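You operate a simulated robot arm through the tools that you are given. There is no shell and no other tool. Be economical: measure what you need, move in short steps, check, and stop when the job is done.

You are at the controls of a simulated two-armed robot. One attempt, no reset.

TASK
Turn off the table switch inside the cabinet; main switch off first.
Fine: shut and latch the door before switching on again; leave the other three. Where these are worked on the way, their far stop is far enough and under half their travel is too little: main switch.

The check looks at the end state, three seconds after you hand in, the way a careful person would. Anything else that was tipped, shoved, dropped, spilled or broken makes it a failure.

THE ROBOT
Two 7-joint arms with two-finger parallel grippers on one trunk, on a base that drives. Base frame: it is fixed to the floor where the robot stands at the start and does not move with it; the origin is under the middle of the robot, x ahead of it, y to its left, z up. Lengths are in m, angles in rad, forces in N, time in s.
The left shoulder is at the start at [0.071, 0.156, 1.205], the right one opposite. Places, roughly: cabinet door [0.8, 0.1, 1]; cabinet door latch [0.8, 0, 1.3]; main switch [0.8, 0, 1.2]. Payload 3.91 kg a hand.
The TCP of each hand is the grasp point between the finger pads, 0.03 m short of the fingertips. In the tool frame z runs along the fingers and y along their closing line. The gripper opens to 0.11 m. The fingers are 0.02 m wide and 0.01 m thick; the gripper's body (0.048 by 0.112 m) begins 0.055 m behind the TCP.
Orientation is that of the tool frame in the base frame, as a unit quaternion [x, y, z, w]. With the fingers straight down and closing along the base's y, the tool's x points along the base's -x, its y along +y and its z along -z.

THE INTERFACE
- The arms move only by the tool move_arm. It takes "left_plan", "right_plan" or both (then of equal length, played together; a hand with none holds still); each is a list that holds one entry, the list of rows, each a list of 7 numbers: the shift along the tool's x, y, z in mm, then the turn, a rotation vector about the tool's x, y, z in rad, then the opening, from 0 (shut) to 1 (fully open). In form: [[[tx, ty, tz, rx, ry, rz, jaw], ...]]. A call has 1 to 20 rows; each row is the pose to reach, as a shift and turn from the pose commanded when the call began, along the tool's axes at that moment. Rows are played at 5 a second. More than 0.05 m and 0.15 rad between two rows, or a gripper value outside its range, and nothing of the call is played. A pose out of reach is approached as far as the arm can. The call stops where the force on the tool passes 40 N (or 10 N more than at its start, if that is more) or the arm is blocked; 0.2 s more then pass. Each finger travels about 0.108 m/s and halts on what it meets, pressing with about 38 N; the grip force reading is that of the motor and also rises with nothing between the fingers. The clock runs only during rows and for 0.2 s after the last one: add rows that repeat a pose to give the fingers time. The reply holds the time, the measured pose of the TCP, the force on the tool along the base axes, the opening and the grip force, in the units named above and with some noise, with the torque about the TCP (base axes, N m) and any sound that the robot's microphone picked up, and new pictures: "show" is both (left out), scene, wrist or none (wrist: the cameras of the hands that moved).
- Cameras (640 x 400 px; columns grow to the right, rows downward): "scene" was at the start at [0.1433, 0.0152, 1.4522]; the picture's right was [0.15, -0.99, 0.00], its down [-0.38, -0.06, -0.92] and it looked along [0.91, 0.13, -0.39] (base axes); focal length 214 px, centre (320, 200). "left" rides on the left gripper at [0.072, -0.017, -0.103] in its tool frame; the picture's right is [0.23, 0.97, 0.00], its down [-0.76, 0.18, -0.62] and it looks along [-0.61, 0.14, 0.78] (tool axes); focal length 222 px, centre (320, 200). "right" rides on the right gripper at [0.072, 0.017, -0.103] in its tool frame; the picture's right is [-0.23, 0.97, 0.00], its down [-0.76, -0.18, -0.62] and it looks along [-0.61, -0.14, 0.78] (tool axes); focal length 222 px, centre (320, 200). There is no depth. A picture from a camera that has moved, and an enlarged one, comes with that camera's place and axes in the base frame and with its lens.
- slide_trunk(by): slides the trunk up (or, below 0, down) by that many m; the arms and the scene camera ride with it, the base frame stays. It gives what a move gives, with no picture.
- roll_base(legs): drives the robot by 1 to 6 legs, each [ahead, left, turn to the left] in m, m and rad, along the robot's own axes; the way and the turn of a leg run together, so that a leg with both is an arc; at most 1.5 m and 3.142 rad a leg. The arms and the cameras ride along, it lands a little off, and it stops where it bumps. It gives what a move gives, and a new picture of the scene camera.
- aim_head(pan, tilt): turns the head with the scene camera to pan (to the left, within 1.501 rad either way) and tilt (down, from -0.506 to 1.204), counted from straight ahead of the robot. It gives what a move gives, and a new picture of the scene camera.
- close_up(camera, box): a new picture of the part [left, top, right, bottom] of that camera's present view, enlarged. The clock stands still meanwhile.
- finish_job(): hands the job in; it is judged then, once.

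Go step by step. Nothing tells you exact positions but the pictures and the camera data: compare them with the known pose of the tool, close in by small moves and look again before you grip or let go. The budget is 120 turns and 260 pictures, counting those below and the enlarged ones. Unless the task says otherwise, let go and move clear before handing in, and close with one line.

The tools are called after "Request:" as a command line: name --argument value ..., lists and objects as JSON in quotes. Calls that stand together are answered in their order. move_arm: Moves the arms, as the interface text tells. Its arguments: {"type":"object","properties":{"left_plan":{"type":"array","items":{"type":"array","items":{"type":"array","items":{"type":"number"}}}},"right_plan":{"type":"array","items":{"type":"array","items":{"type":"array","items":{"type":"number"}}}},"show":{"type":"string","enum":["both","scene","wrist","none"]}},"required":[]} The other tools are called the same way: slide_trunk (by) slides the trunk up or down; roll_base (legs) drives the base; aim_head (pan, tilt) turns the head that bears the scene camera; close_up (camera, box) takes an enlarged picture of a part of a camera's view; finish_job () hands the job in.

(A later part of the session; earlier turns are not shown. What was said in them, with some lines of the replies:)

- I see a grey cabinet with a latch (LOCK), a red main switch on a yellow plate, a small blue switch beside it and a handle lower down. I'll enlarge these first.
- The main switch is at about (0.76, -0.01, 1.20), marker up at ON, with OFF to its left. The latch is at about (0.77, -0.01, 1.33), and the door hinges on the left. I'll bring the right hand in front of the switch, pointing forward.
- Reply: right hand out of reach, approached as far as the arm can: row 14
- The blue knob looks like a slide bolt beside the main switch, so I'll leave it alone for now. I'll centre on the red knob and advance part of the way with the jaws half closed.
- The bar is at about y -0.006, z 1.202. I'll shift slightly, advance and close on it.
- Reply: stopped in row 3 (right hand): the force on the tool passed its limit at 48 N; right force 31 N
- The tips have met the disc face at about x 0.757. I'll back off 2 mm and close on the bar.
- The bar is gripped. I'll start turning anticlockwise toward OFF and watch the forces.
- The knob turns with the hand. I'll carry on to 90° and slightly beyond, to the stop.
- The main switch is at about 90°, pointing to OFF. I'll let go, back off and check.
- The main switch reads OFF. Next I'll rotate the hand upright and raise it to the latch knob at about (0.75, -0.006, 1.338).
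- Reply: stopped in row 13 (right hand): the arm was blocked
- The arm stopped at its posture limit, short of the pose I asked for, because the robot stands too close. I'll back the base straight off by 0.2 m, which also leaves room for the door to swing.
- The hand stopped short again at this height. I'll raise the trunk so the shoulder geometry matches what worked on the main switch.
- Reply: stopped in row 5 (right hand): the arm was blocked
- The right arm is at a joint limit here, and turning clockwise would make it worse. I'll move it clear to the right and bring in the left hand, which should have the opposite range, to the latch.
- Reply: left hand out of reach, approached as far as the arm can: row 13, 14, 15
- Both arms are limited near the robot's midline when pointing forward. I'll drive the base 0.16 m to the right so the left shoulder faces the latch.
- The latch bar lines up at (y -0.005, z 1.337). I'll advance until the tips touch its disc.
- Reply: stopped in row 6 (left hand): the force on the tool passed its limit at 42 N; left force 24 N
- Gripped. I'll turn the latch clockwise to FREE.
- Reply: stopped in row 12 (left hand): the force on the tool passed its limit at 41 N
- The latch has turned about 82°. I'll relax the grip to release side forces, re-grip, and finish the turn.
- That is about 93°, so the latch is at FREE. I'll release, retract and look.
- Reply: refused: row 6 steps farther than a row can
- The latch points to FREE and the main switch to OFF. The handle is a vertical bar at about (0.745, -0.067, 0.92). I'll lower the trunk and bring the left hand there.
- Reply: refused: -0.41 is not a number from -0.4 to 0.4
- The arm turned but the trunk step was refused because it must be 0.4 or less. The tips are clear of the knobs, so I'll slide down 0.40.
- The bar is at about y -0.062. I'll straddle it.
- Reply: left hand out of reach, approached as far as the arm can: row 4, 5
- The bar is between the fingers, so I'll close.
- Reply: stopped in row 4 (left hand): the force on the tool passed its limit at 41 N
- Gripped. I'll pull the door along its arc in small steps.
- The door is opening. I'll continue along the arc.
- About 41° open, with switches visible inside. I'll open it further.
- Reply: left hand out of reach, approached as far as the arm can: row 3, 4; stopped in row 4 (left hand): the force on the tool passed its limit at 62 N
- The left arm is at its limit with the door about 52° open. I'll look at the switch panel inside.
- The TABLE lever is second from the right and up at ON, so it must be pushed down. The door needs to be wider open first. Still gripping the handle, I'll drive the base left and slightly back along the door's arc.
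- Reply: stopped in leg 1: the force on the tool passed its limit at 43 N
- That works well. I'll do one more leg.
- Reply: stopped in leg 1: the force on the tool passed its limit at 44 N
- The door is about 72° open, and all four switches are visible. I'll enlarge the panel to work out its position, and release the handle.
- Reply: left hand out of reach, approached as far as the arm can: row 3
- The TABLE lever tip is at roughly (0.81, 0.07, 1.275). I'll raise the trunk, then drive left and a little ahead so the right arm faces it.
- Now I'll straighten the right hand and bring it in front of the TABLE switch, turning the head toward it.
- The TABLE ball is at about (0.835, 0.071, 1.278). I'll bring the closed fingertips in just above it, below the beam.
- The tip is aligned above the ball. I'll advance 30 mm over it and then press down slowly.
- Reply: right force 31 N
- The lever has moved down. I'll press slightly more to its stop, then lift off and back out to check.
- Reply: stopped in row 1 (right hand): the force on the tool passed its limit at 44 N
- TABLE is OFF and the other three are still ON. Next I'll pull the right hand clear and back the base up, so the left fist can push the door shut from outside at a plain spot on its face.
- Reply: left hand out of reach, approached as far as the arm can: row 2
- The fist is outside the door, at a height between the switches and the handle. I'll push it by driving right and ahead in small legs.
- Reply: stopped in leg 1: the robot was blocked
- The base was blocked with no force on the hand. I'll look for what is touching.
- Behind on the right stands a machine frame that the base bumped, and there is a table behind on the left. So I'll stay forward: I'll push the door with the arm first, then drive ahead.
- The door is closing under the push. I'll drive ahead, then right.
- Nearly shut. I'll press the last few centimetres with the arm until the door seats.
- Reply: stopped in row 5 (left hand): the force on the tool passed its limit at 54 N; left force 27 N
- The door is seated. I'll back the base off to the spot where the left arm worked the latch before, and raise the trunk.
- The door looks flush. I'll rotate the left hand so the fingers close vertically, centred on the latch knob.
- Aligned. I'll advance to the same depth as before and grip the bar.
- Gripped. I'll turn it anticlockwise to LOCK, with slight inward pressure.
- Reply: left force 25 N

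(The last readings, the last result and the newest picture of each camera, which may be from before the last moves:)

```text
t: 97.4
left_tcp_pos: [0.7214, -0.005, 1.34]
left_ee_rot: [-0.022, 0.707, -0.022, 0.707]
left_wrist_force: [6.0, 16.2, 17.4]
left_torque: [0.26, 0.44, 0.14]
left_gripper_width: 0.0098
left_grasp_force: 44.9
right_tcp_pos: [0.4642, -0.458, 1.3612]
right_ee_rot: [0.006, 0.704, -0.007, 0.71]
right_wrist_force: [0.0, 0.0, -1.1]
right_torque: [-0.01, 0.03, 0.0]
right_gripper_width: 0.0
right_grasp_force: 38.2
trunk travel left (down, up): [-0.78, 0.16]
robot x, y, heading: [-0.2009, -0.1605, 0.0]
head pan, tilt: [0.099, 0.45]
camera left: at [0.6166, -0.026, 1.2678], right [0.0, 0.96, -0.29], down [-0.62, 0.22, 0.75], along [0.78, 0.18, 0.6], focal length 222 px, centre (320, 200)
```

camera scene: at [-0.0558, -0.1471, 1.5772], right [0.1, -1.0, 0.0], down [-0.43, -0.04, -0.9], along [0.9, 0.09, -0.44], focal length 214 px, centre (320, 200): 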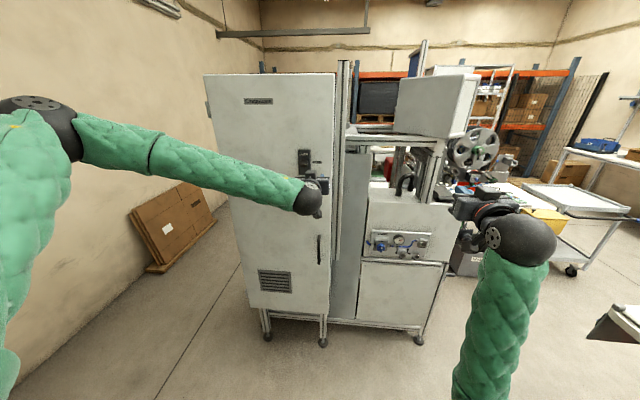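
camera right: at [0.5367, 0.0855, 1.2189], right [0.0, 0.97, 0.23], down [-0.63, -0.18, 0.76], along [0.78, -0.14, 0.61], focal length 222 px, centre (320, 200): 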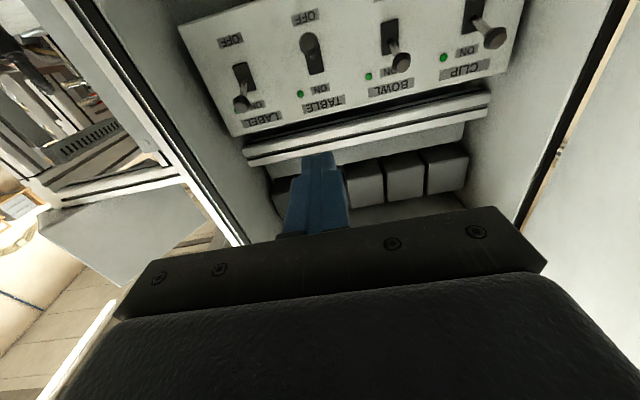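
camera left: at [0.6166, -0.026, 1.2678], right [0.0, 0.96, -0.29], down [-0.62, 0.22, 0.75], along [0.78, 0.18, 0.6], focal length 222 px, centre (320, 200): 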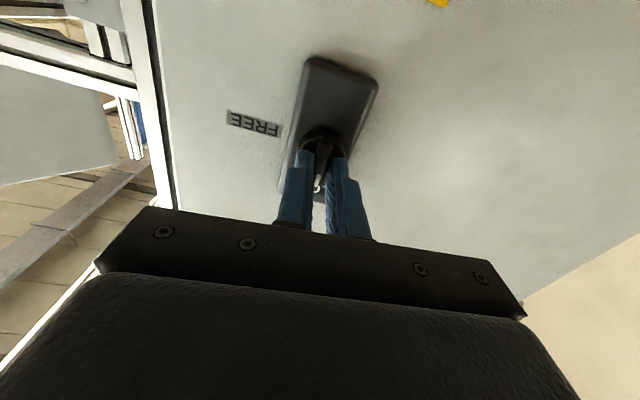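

The latch has turned about 93° to LOCK. I'll release, back off and check.

Request:
move_arm --left_plan '[[[0, 0, 0, 0, 0, 0, 0.2], [0, 0, 0, 0, 0, 0, 0.3], [0, 0, -40, 0, 0, 0, 0.4], [0, 0, -85, 0, 0, 0, 0.4], [0, 0, -130, 0, 0, 0, 0.4], [0, 0, -170, 0, 0, 0, 0.4]]]' --show "wrist"

Request:
roll_base --legs '[[0.02, 0.32, 0]]'

Request:
close_up --camera "scene" --box '[320, 100, 480, 260]'

```text
t: 98.8
left_tcp_pos: [0.5496, -0.0079, 1.3379]
left_ee_rot: [-0.021, 0.707, -0.02, 0.706]
left_wrist_force: [-0.4, 0.8, 0.5]
left_torque: [0.04, 0.01, 0.01]
left_gripper_width: 0.0438
left_grasp_force: 0.1
right_tcp_pos: [0.4638, -0.4607, 1.3612]
right_ee_rot: [0.006, 0.702, -0.006, 0.712]
right_wrist_force: [-1.0, 0.3, 0.7]
right_torque: [0.01, 0.02, 0.01]
right_gripper_width: 0.0
right_grasp_force: 37.4
trunk travel left (down, up): [-0.78, 0.16]
robot x, y, heading: [-0.2006, -0.1541, 0.001]
head pan, tilt: [0.099, 0.45]
camera left: at [0.4459, -0.0288, 1.2663], right [0.0, 0.96, -0.28], down [-0.62, 0.22, 0.75], along [0.78, 0.18, 0.6], focal length 222 px, centre (320, 200)
```

left: 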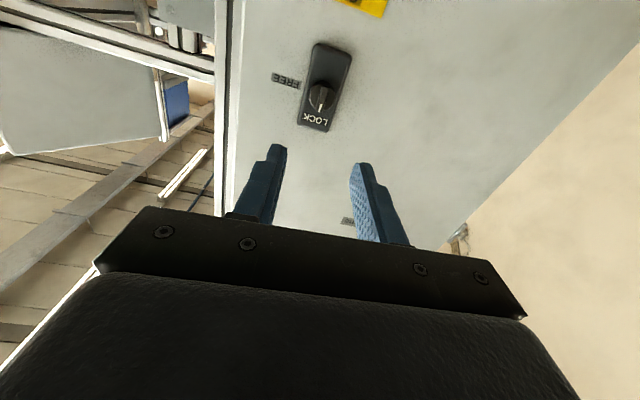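

```text
t: 101.0
left_tcp_pos: [0.5732, 0.3104, 1.3368]
left_ee_rot: [-0.02, 0.707, -0.022, 0.706]
left_wrist_force: [0.6, 0.0, -0.4]
left_torque: [-0.01, -0.01, 0.01]
left_gripper_width: 0.0442
left_grasp_force: 0.0
right_tcp_pos: [0.4871, -0.1402, 1.3595]
right_ee_rot: [0.005, 0.704, -0.006, 0.71]
right_wrist_force: [0.3, 0.5, -0.4]
right_torque: [0.03, -0.02, -0.01]
right_gripper_width: 0.0
right_grasp_force: 37.4
trunk travel left (down, up): [-0.78, 0.16]
robot x, y, heading: [-0.1821, 0.1599, -0.001]
head pan, tilt: [0.099, 0.45]
camera scene: at [-0.0349, 0.1715, 1.5772], right [0.1, -1.0, 0.0], down [-0.43, -0.04, -0.9], along [0.9, 0.09, -0.44], focal length 214 px, centre (320, 200)
```

scene: 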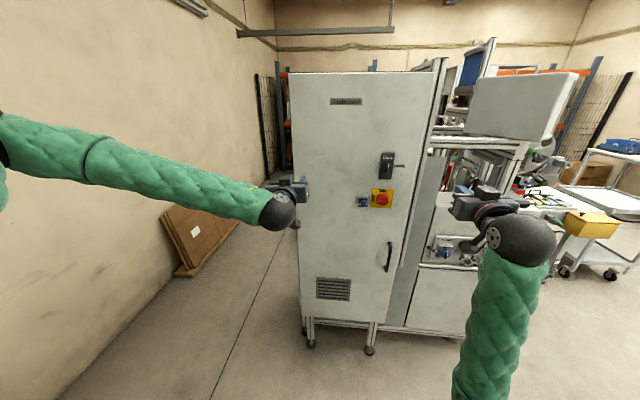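

```text
2.50 times, centred on (400, 180) of scene
camera zoom: at [-0.0349, 0.1715, 1.5772], right [0.1, -1.0, 0.0], down [-0.43, -0.04, -0.9], along [0.9, 0.09, -0.44], focal length 536 px, centre (120, 250)
```

zoom: 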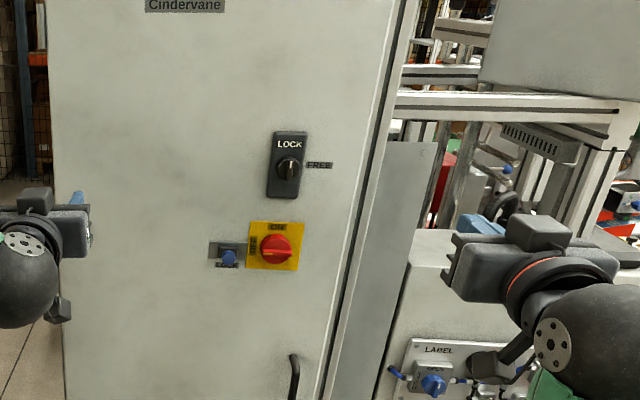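

The latch shows LOCK and the door is flush. I'll lower the trunk and bring the right hand, rolled to grip the horizontal bar, to the main switch.

Request:
slide_trunk --by -0.13

Request:
move_arm --right_plan '[[[3, 11, 10, 0, 0, -0.131, 0.2], [5, 22, 20, 0, 0, -0.262, 0.35], [7, 34, 30, 0, 0, -0.393, 0.35], [10, 45, 40, 0, 0, -0.524, 0.35], [12, 56, 52, 0, 0, -0.654, 0.35], [15, 67, 65, 0, 0, -0.785, 0.35], [17, 79, 78, 0, 0, -0.916, 0.35], [20, 90, 92, 0, 0, -1.047, 0.35], [22, 101, 107, 0, 0, -1.178, 0.35], [24, 112, 122, 0, 0, -1.309, 0.35], [27, 124, 137, 0, 0, -1.44, 0.35], [29, 135, 153, 0, 0, -1.571, 0.35], [29, 135, 153, 0, 0, -1.571, 0.35]]]' --show "wrist"

Request:
close_up --camera "right" --box '[200, 60, 440, 210]'

Request:
close_up --camera "scene" --box '[330, 110, 430, 210]'

```text
t: 102.5
left_tcp_pos: [0.5718, 0.3111, 1.2069]
left_ee_rot: [-0.02, 0.707, -0.021, 0.706]
left_wrist_force: [-0.4, 0.3, -0.8]
left_torque: [0.03, 0.02, 0.02]
left_gripper_width: 0.0439
left_grasp_force: 0.2
right_tcp_pos: [0.4869, -0.1423, 1.2294]
right_ee_rot: [0.006, 0.704, -0.006, 0.711]
right_wrist_force: [-0.5, 0.0, -0.4]
right_torque: [0.0, -0.01, 0.0]
right_gripper_width: 0.0001
right_grasp_force: 37.8
trunk travel left (down, up): [-0.65, 0.29]
robot x, y, heading: [-0.1768, 0.1623, -0.002]
head pan, tilt: [0.099, 0.45]
```

```text
t: 105.3
left_tcp_pos: [0.573, 0.311, 1.2068]
left_ee_rot: [-0.019, 0.707, -0.021, 0.706]
left_wrist_force: [0.0, 0.2, 0.5]
left_torque: [-0.01, 0.02, 0.0]
left_gripper_width: 0.0441
left_grasp_force: 0.0
right_tcp_pos: [0.6429, -0.0099, 1.2025]
right_ee_rot: [0.494, -0.501, 0.507, -0.498]
right_wrist_force: [0.0, -0.7, -0.7]
right_torque: [-0.02, 0.0, 0.04]
right_gripper_width: 0.0384
right_grasp_force: 0.0
trunk travel left (down, up): [-0.65, 0.29]
robot x, y, heading: [-0.1809, 0.1597, -0.008]
head pan, tilt: [0.099, 0.45]
camera right: at [0.5371, -0.0809, 1.1841], right [0.01, 0.23, -0.97], down [-0.61, 0.77, 0.17], along [0.79, 0.59, 0.15], focal length 222 px, centre (320, 200)
```

right: 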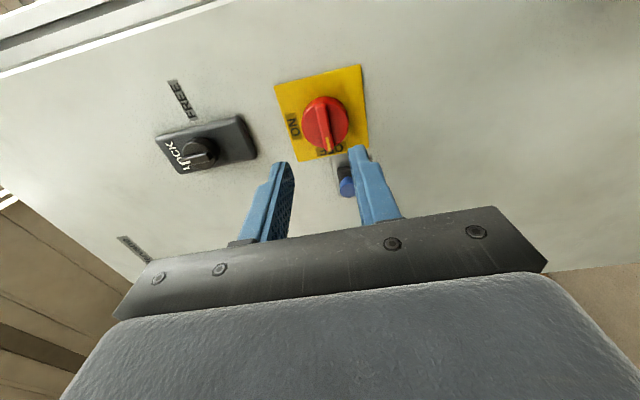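

```text
2.67 times, centred on (320, 135) of right
camera zoom: at [0.5371, -0.0809, 1.1841], right [0.01, 0.23, -0.97], down [-0.61, 0.77, 0.17], along [0.79, 0.59, 0.15], focal length 592 px, centre (320, 373)
```

zoom: 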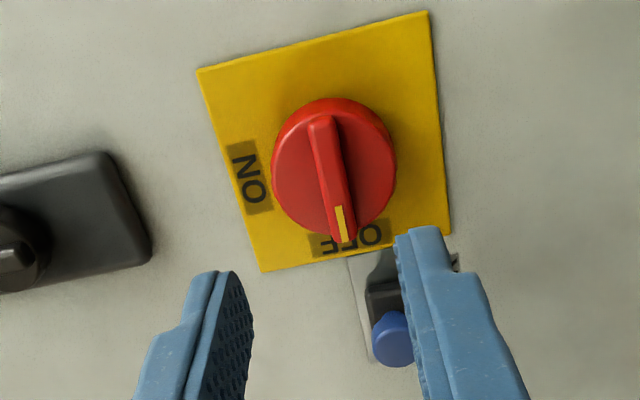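

```text
4.00 times, centred on (380, 160) of scene
camera zoom: at [-0.0352, 0.1707, 1.4472], right [0.1, -1.0, 0.0], down [-0.43, -0.04, -0.9], along [0.9, 0.09, -0.44], focal length 858 px, centre (80, 360)
```

zoom: 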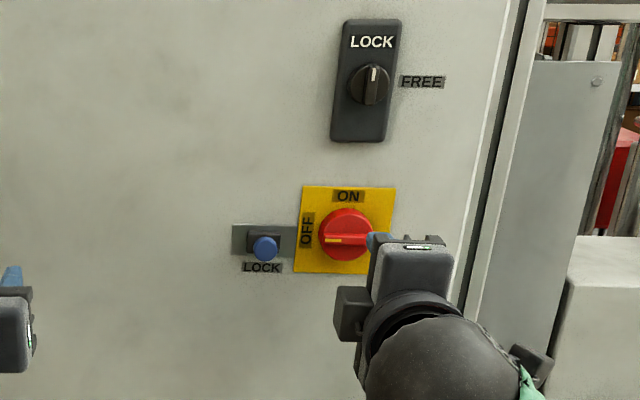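

Aligned with the switch bar. I'll advance to the depth used before and grip it.

Request:
move_arm --right_plan '[[[-2, 1, 30, 0, 0, 0, 0.35], [-4, 2, 60, 0, 0, 0, 0.35], [-4, 2, 75, 0, 0, 0, 0.35], [-4, 2, 82, 0, 0, 0, 0.35], [-4, 2, 82, 0, 0, 0, 0.15], [-4, 2, 82, 0, 0, 0, 0], [-4, 2, 82, 0, 0, 0, 0], [-4, 2, 82, 0, 0, 0, 0]]]' --show "none"

Request:
close_up --camera "right" --box '[200, 60, 440, 210]'

```text
t: 107.2
left_tcp_pos: [0.5733, 0.3103, 1.2063]
left_ee_rot: [-0.021, 0.708, -0.02, 0.706]
left_wrist_force: [0.2, 0.3, 0.8]
left_torque: [-0.05, 0.01, 0.04]
left_gripper_width: 0.0439
left_grasp_force: 0.0
right_tcp_pos: [0.7253, -0.0056, 1.1995]
right_ee_rot: [0.493, -0.501, 0.507, -0.498]
right_wrist_force: [-4.1, -1.5, -11.0]
right_torque: [0.02, 0.41, 0.45]
right_gripper_width: 0.0098
right_grasp_force: 45.8
trunk travel left (down, up): [-0.65, 0.29]
robot x, y, heading: [-0.1795, 0.161, -0.005]
head pan, tilt: [0.099, 0.45]
```

```text
2.67 times, centred on (320, 135) of right
camera zoom: at [0.6191, -0.0762, 1.1816], right [0.01, 0.23, -0.97], down [-0.61, 0.77, 0.17], along [0.79, 0.59, 0.15], focal length 592 px, centre (320, 373)
```

zoom: 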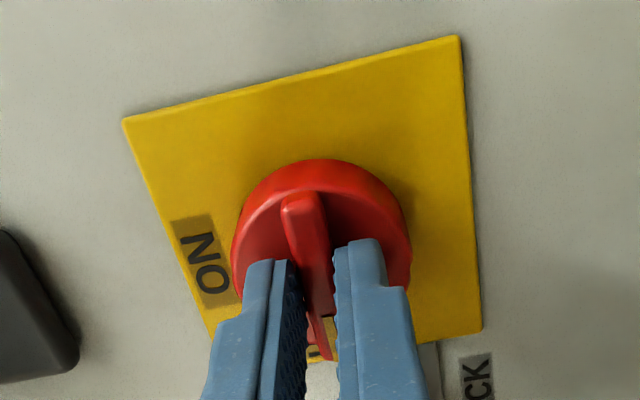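

Gripped. I'll turn it clockwise to ON.

Request:
move_arm --right_plan '[[[0, 1, 0, 0, 0, 0.13, 0], [0, 1, 0, 0, 0, 0.26, 0], [0, 1, 0, 0, 0, 0.39, 0], [0, 1, 0, 0, 0, 0.52, 0], [0, 1, 0, 0, 0, 0.65, 0], [0, 1, 0, 0, 0, 0.78, 0], [0, 1, 0, 0, 0, 0.91, 0], [0, 1, 0, 0, 0, 1.04, 0], [0, 1, 0, 0, 0, 1.17, 0], [0, 1, 0, 0, 0, 1.3, 0], [0, 1, 0, 0, 0, 1.43, 0], [0, 1, 0, 0, 0, 1.56, 0], [0, 1, 0, 0, 0, 1.63, 0]]]' --show "wrist"

```text
t: 110.0
left_tcp_pos: [0.5739, 0.3129, 1.2069]
left_ee_rot: [-0.021, 0.708, -0.021, 0.706]
left_wrist_force: [-0.4, -0.2, -0.5]
left_torque: [0.03, -0.01, -0.03]
left_gripper_width: 0.0442
left_grasp_force: 0.1
right_tcp_pos: [0.7232, -0.0035, 1.1998]
right_ee_rot: [0.027, 0.704, 0.015, 0.71]
right_wrist_force: [-2.6, 16.2, -10.2]
right_torque: [-0.34, 1.41, 0.63]
right_gripper_width: 0.0096
right_grasp_force: 45.1
trunk travel left (down, up): [-0.65, 0.29]
robot x, y, heading: [-0.1806, 0.1625, -0.006]
head pan, tilt: [0.099, 0.45]
camera right: at [0.621, 0.0183, 1.1259], right [0.01, 0.96, 0.28], down [-0.63, -0.21, 0.74], along [0.77, -0.19, 0.6], focal length 222 px, centre (320, 200)
```

right: 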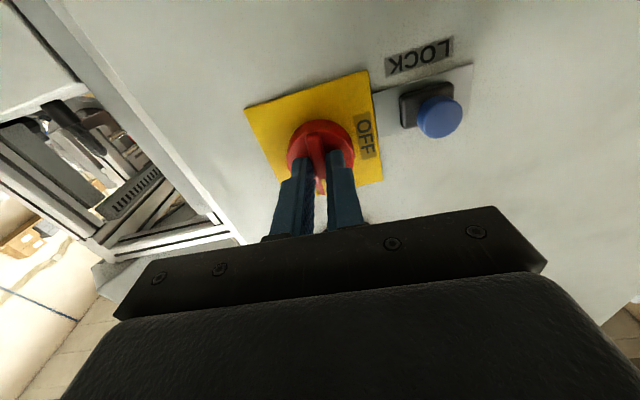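

The switch is back at ON. I'll release, retract and make the final check.

Request:
move_arm --right_plan '[[[0, 0, 0, 0, 0, 0, 0.2], [0, 0, 0, 0, 0, 0, 0.35], [0, 0, -40, 0, 0, 0, 0.4], [0, 0, -85, 0, 0, 0, 0.4], [0, -40, -115, 0, 0, 0, 0.4], [0, -80, -135, 0, 0, 0, 0.4], [0, -125, -150, 0, 0, 0, 0.4], [0, -170, -150, 0, 0, 0, 0.4]]]' --show "scene"

Request:
close_up --camera "scene" --box '[330, 110, 430, 210]'

```text
t: 111.8
left_tcp_pos: [0.5719, 0.3098, 1.2085]
left_ee_rot: [-0.02, 0.707, -0.02, 0.706]
left_wrist_force: [0.6, -0.5, 0.7]
left_torque: [0.01, -0.02, 0.0]
left_gripper_width: 0.044
left_grasp_force: 0.0
right_tcp_pos: [0.5704, -0.1728, 1.1901]
right_ee_rot: [0.026, 0.703, 0.017, 0.711]
right_wrist_force: [-0.5, -0.7, -0.4]
right_torque: [-0.03, -0.01, 0.04]
right_gripper_width: 0.0442
right_grasp_force: 0.0
trunk travel left (down, up): [-0.65, 0.29]
robot x, y, heading: [-0.1779, 0.1604, 0.001]
head pan, tilt: [0.099, 0.45]
camera scene: at [-0.035, 0.1698, 1.4472], right [0.1, -1.0, 0.0], down [-0.43, -0.04, -0.9], along [0.9, 0.09, -0.44], focal length 214 px, centre (320, 200)
```

scene: 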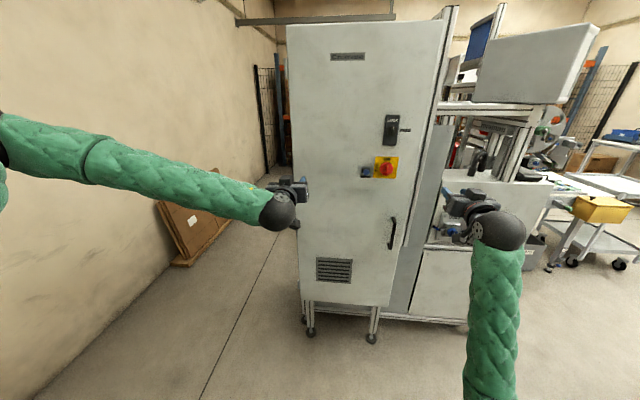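

```text
4.00 times, centred on (380, 160) of scene
camera zoom: at [-0.035, 0.1698, 1.4472], right [0.1, -1.0, 0.0], down [-0.43, -0.04, -0.9], along [0.9, 0.09, -0.44], focal length 858 px, centre (80, 360)
```

zoom: 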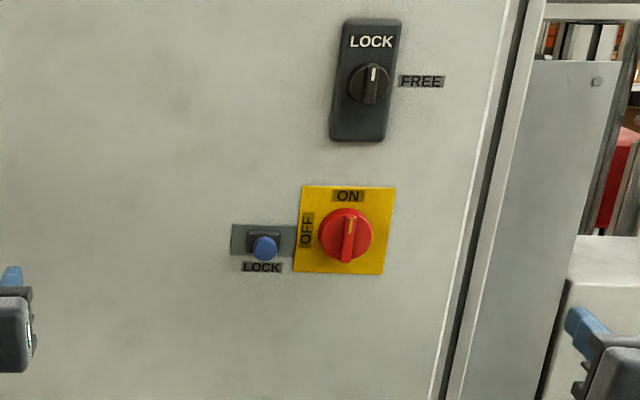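

Door shut and latched, main switch back at ON, the blue slide untouched, and both hands clear. Handing in.

Request:
finish_job

```text
The job is handed in.
```

The TABLE switch is off. I turned the main switch off before opening the cabinet, then shut and latched the door before turning it back on. CLIP, BOWL and LABEL are still on. While I was closing the door, the base was blocked once, apparently by the machine frame behind on the right; I saw no sign it had moved.
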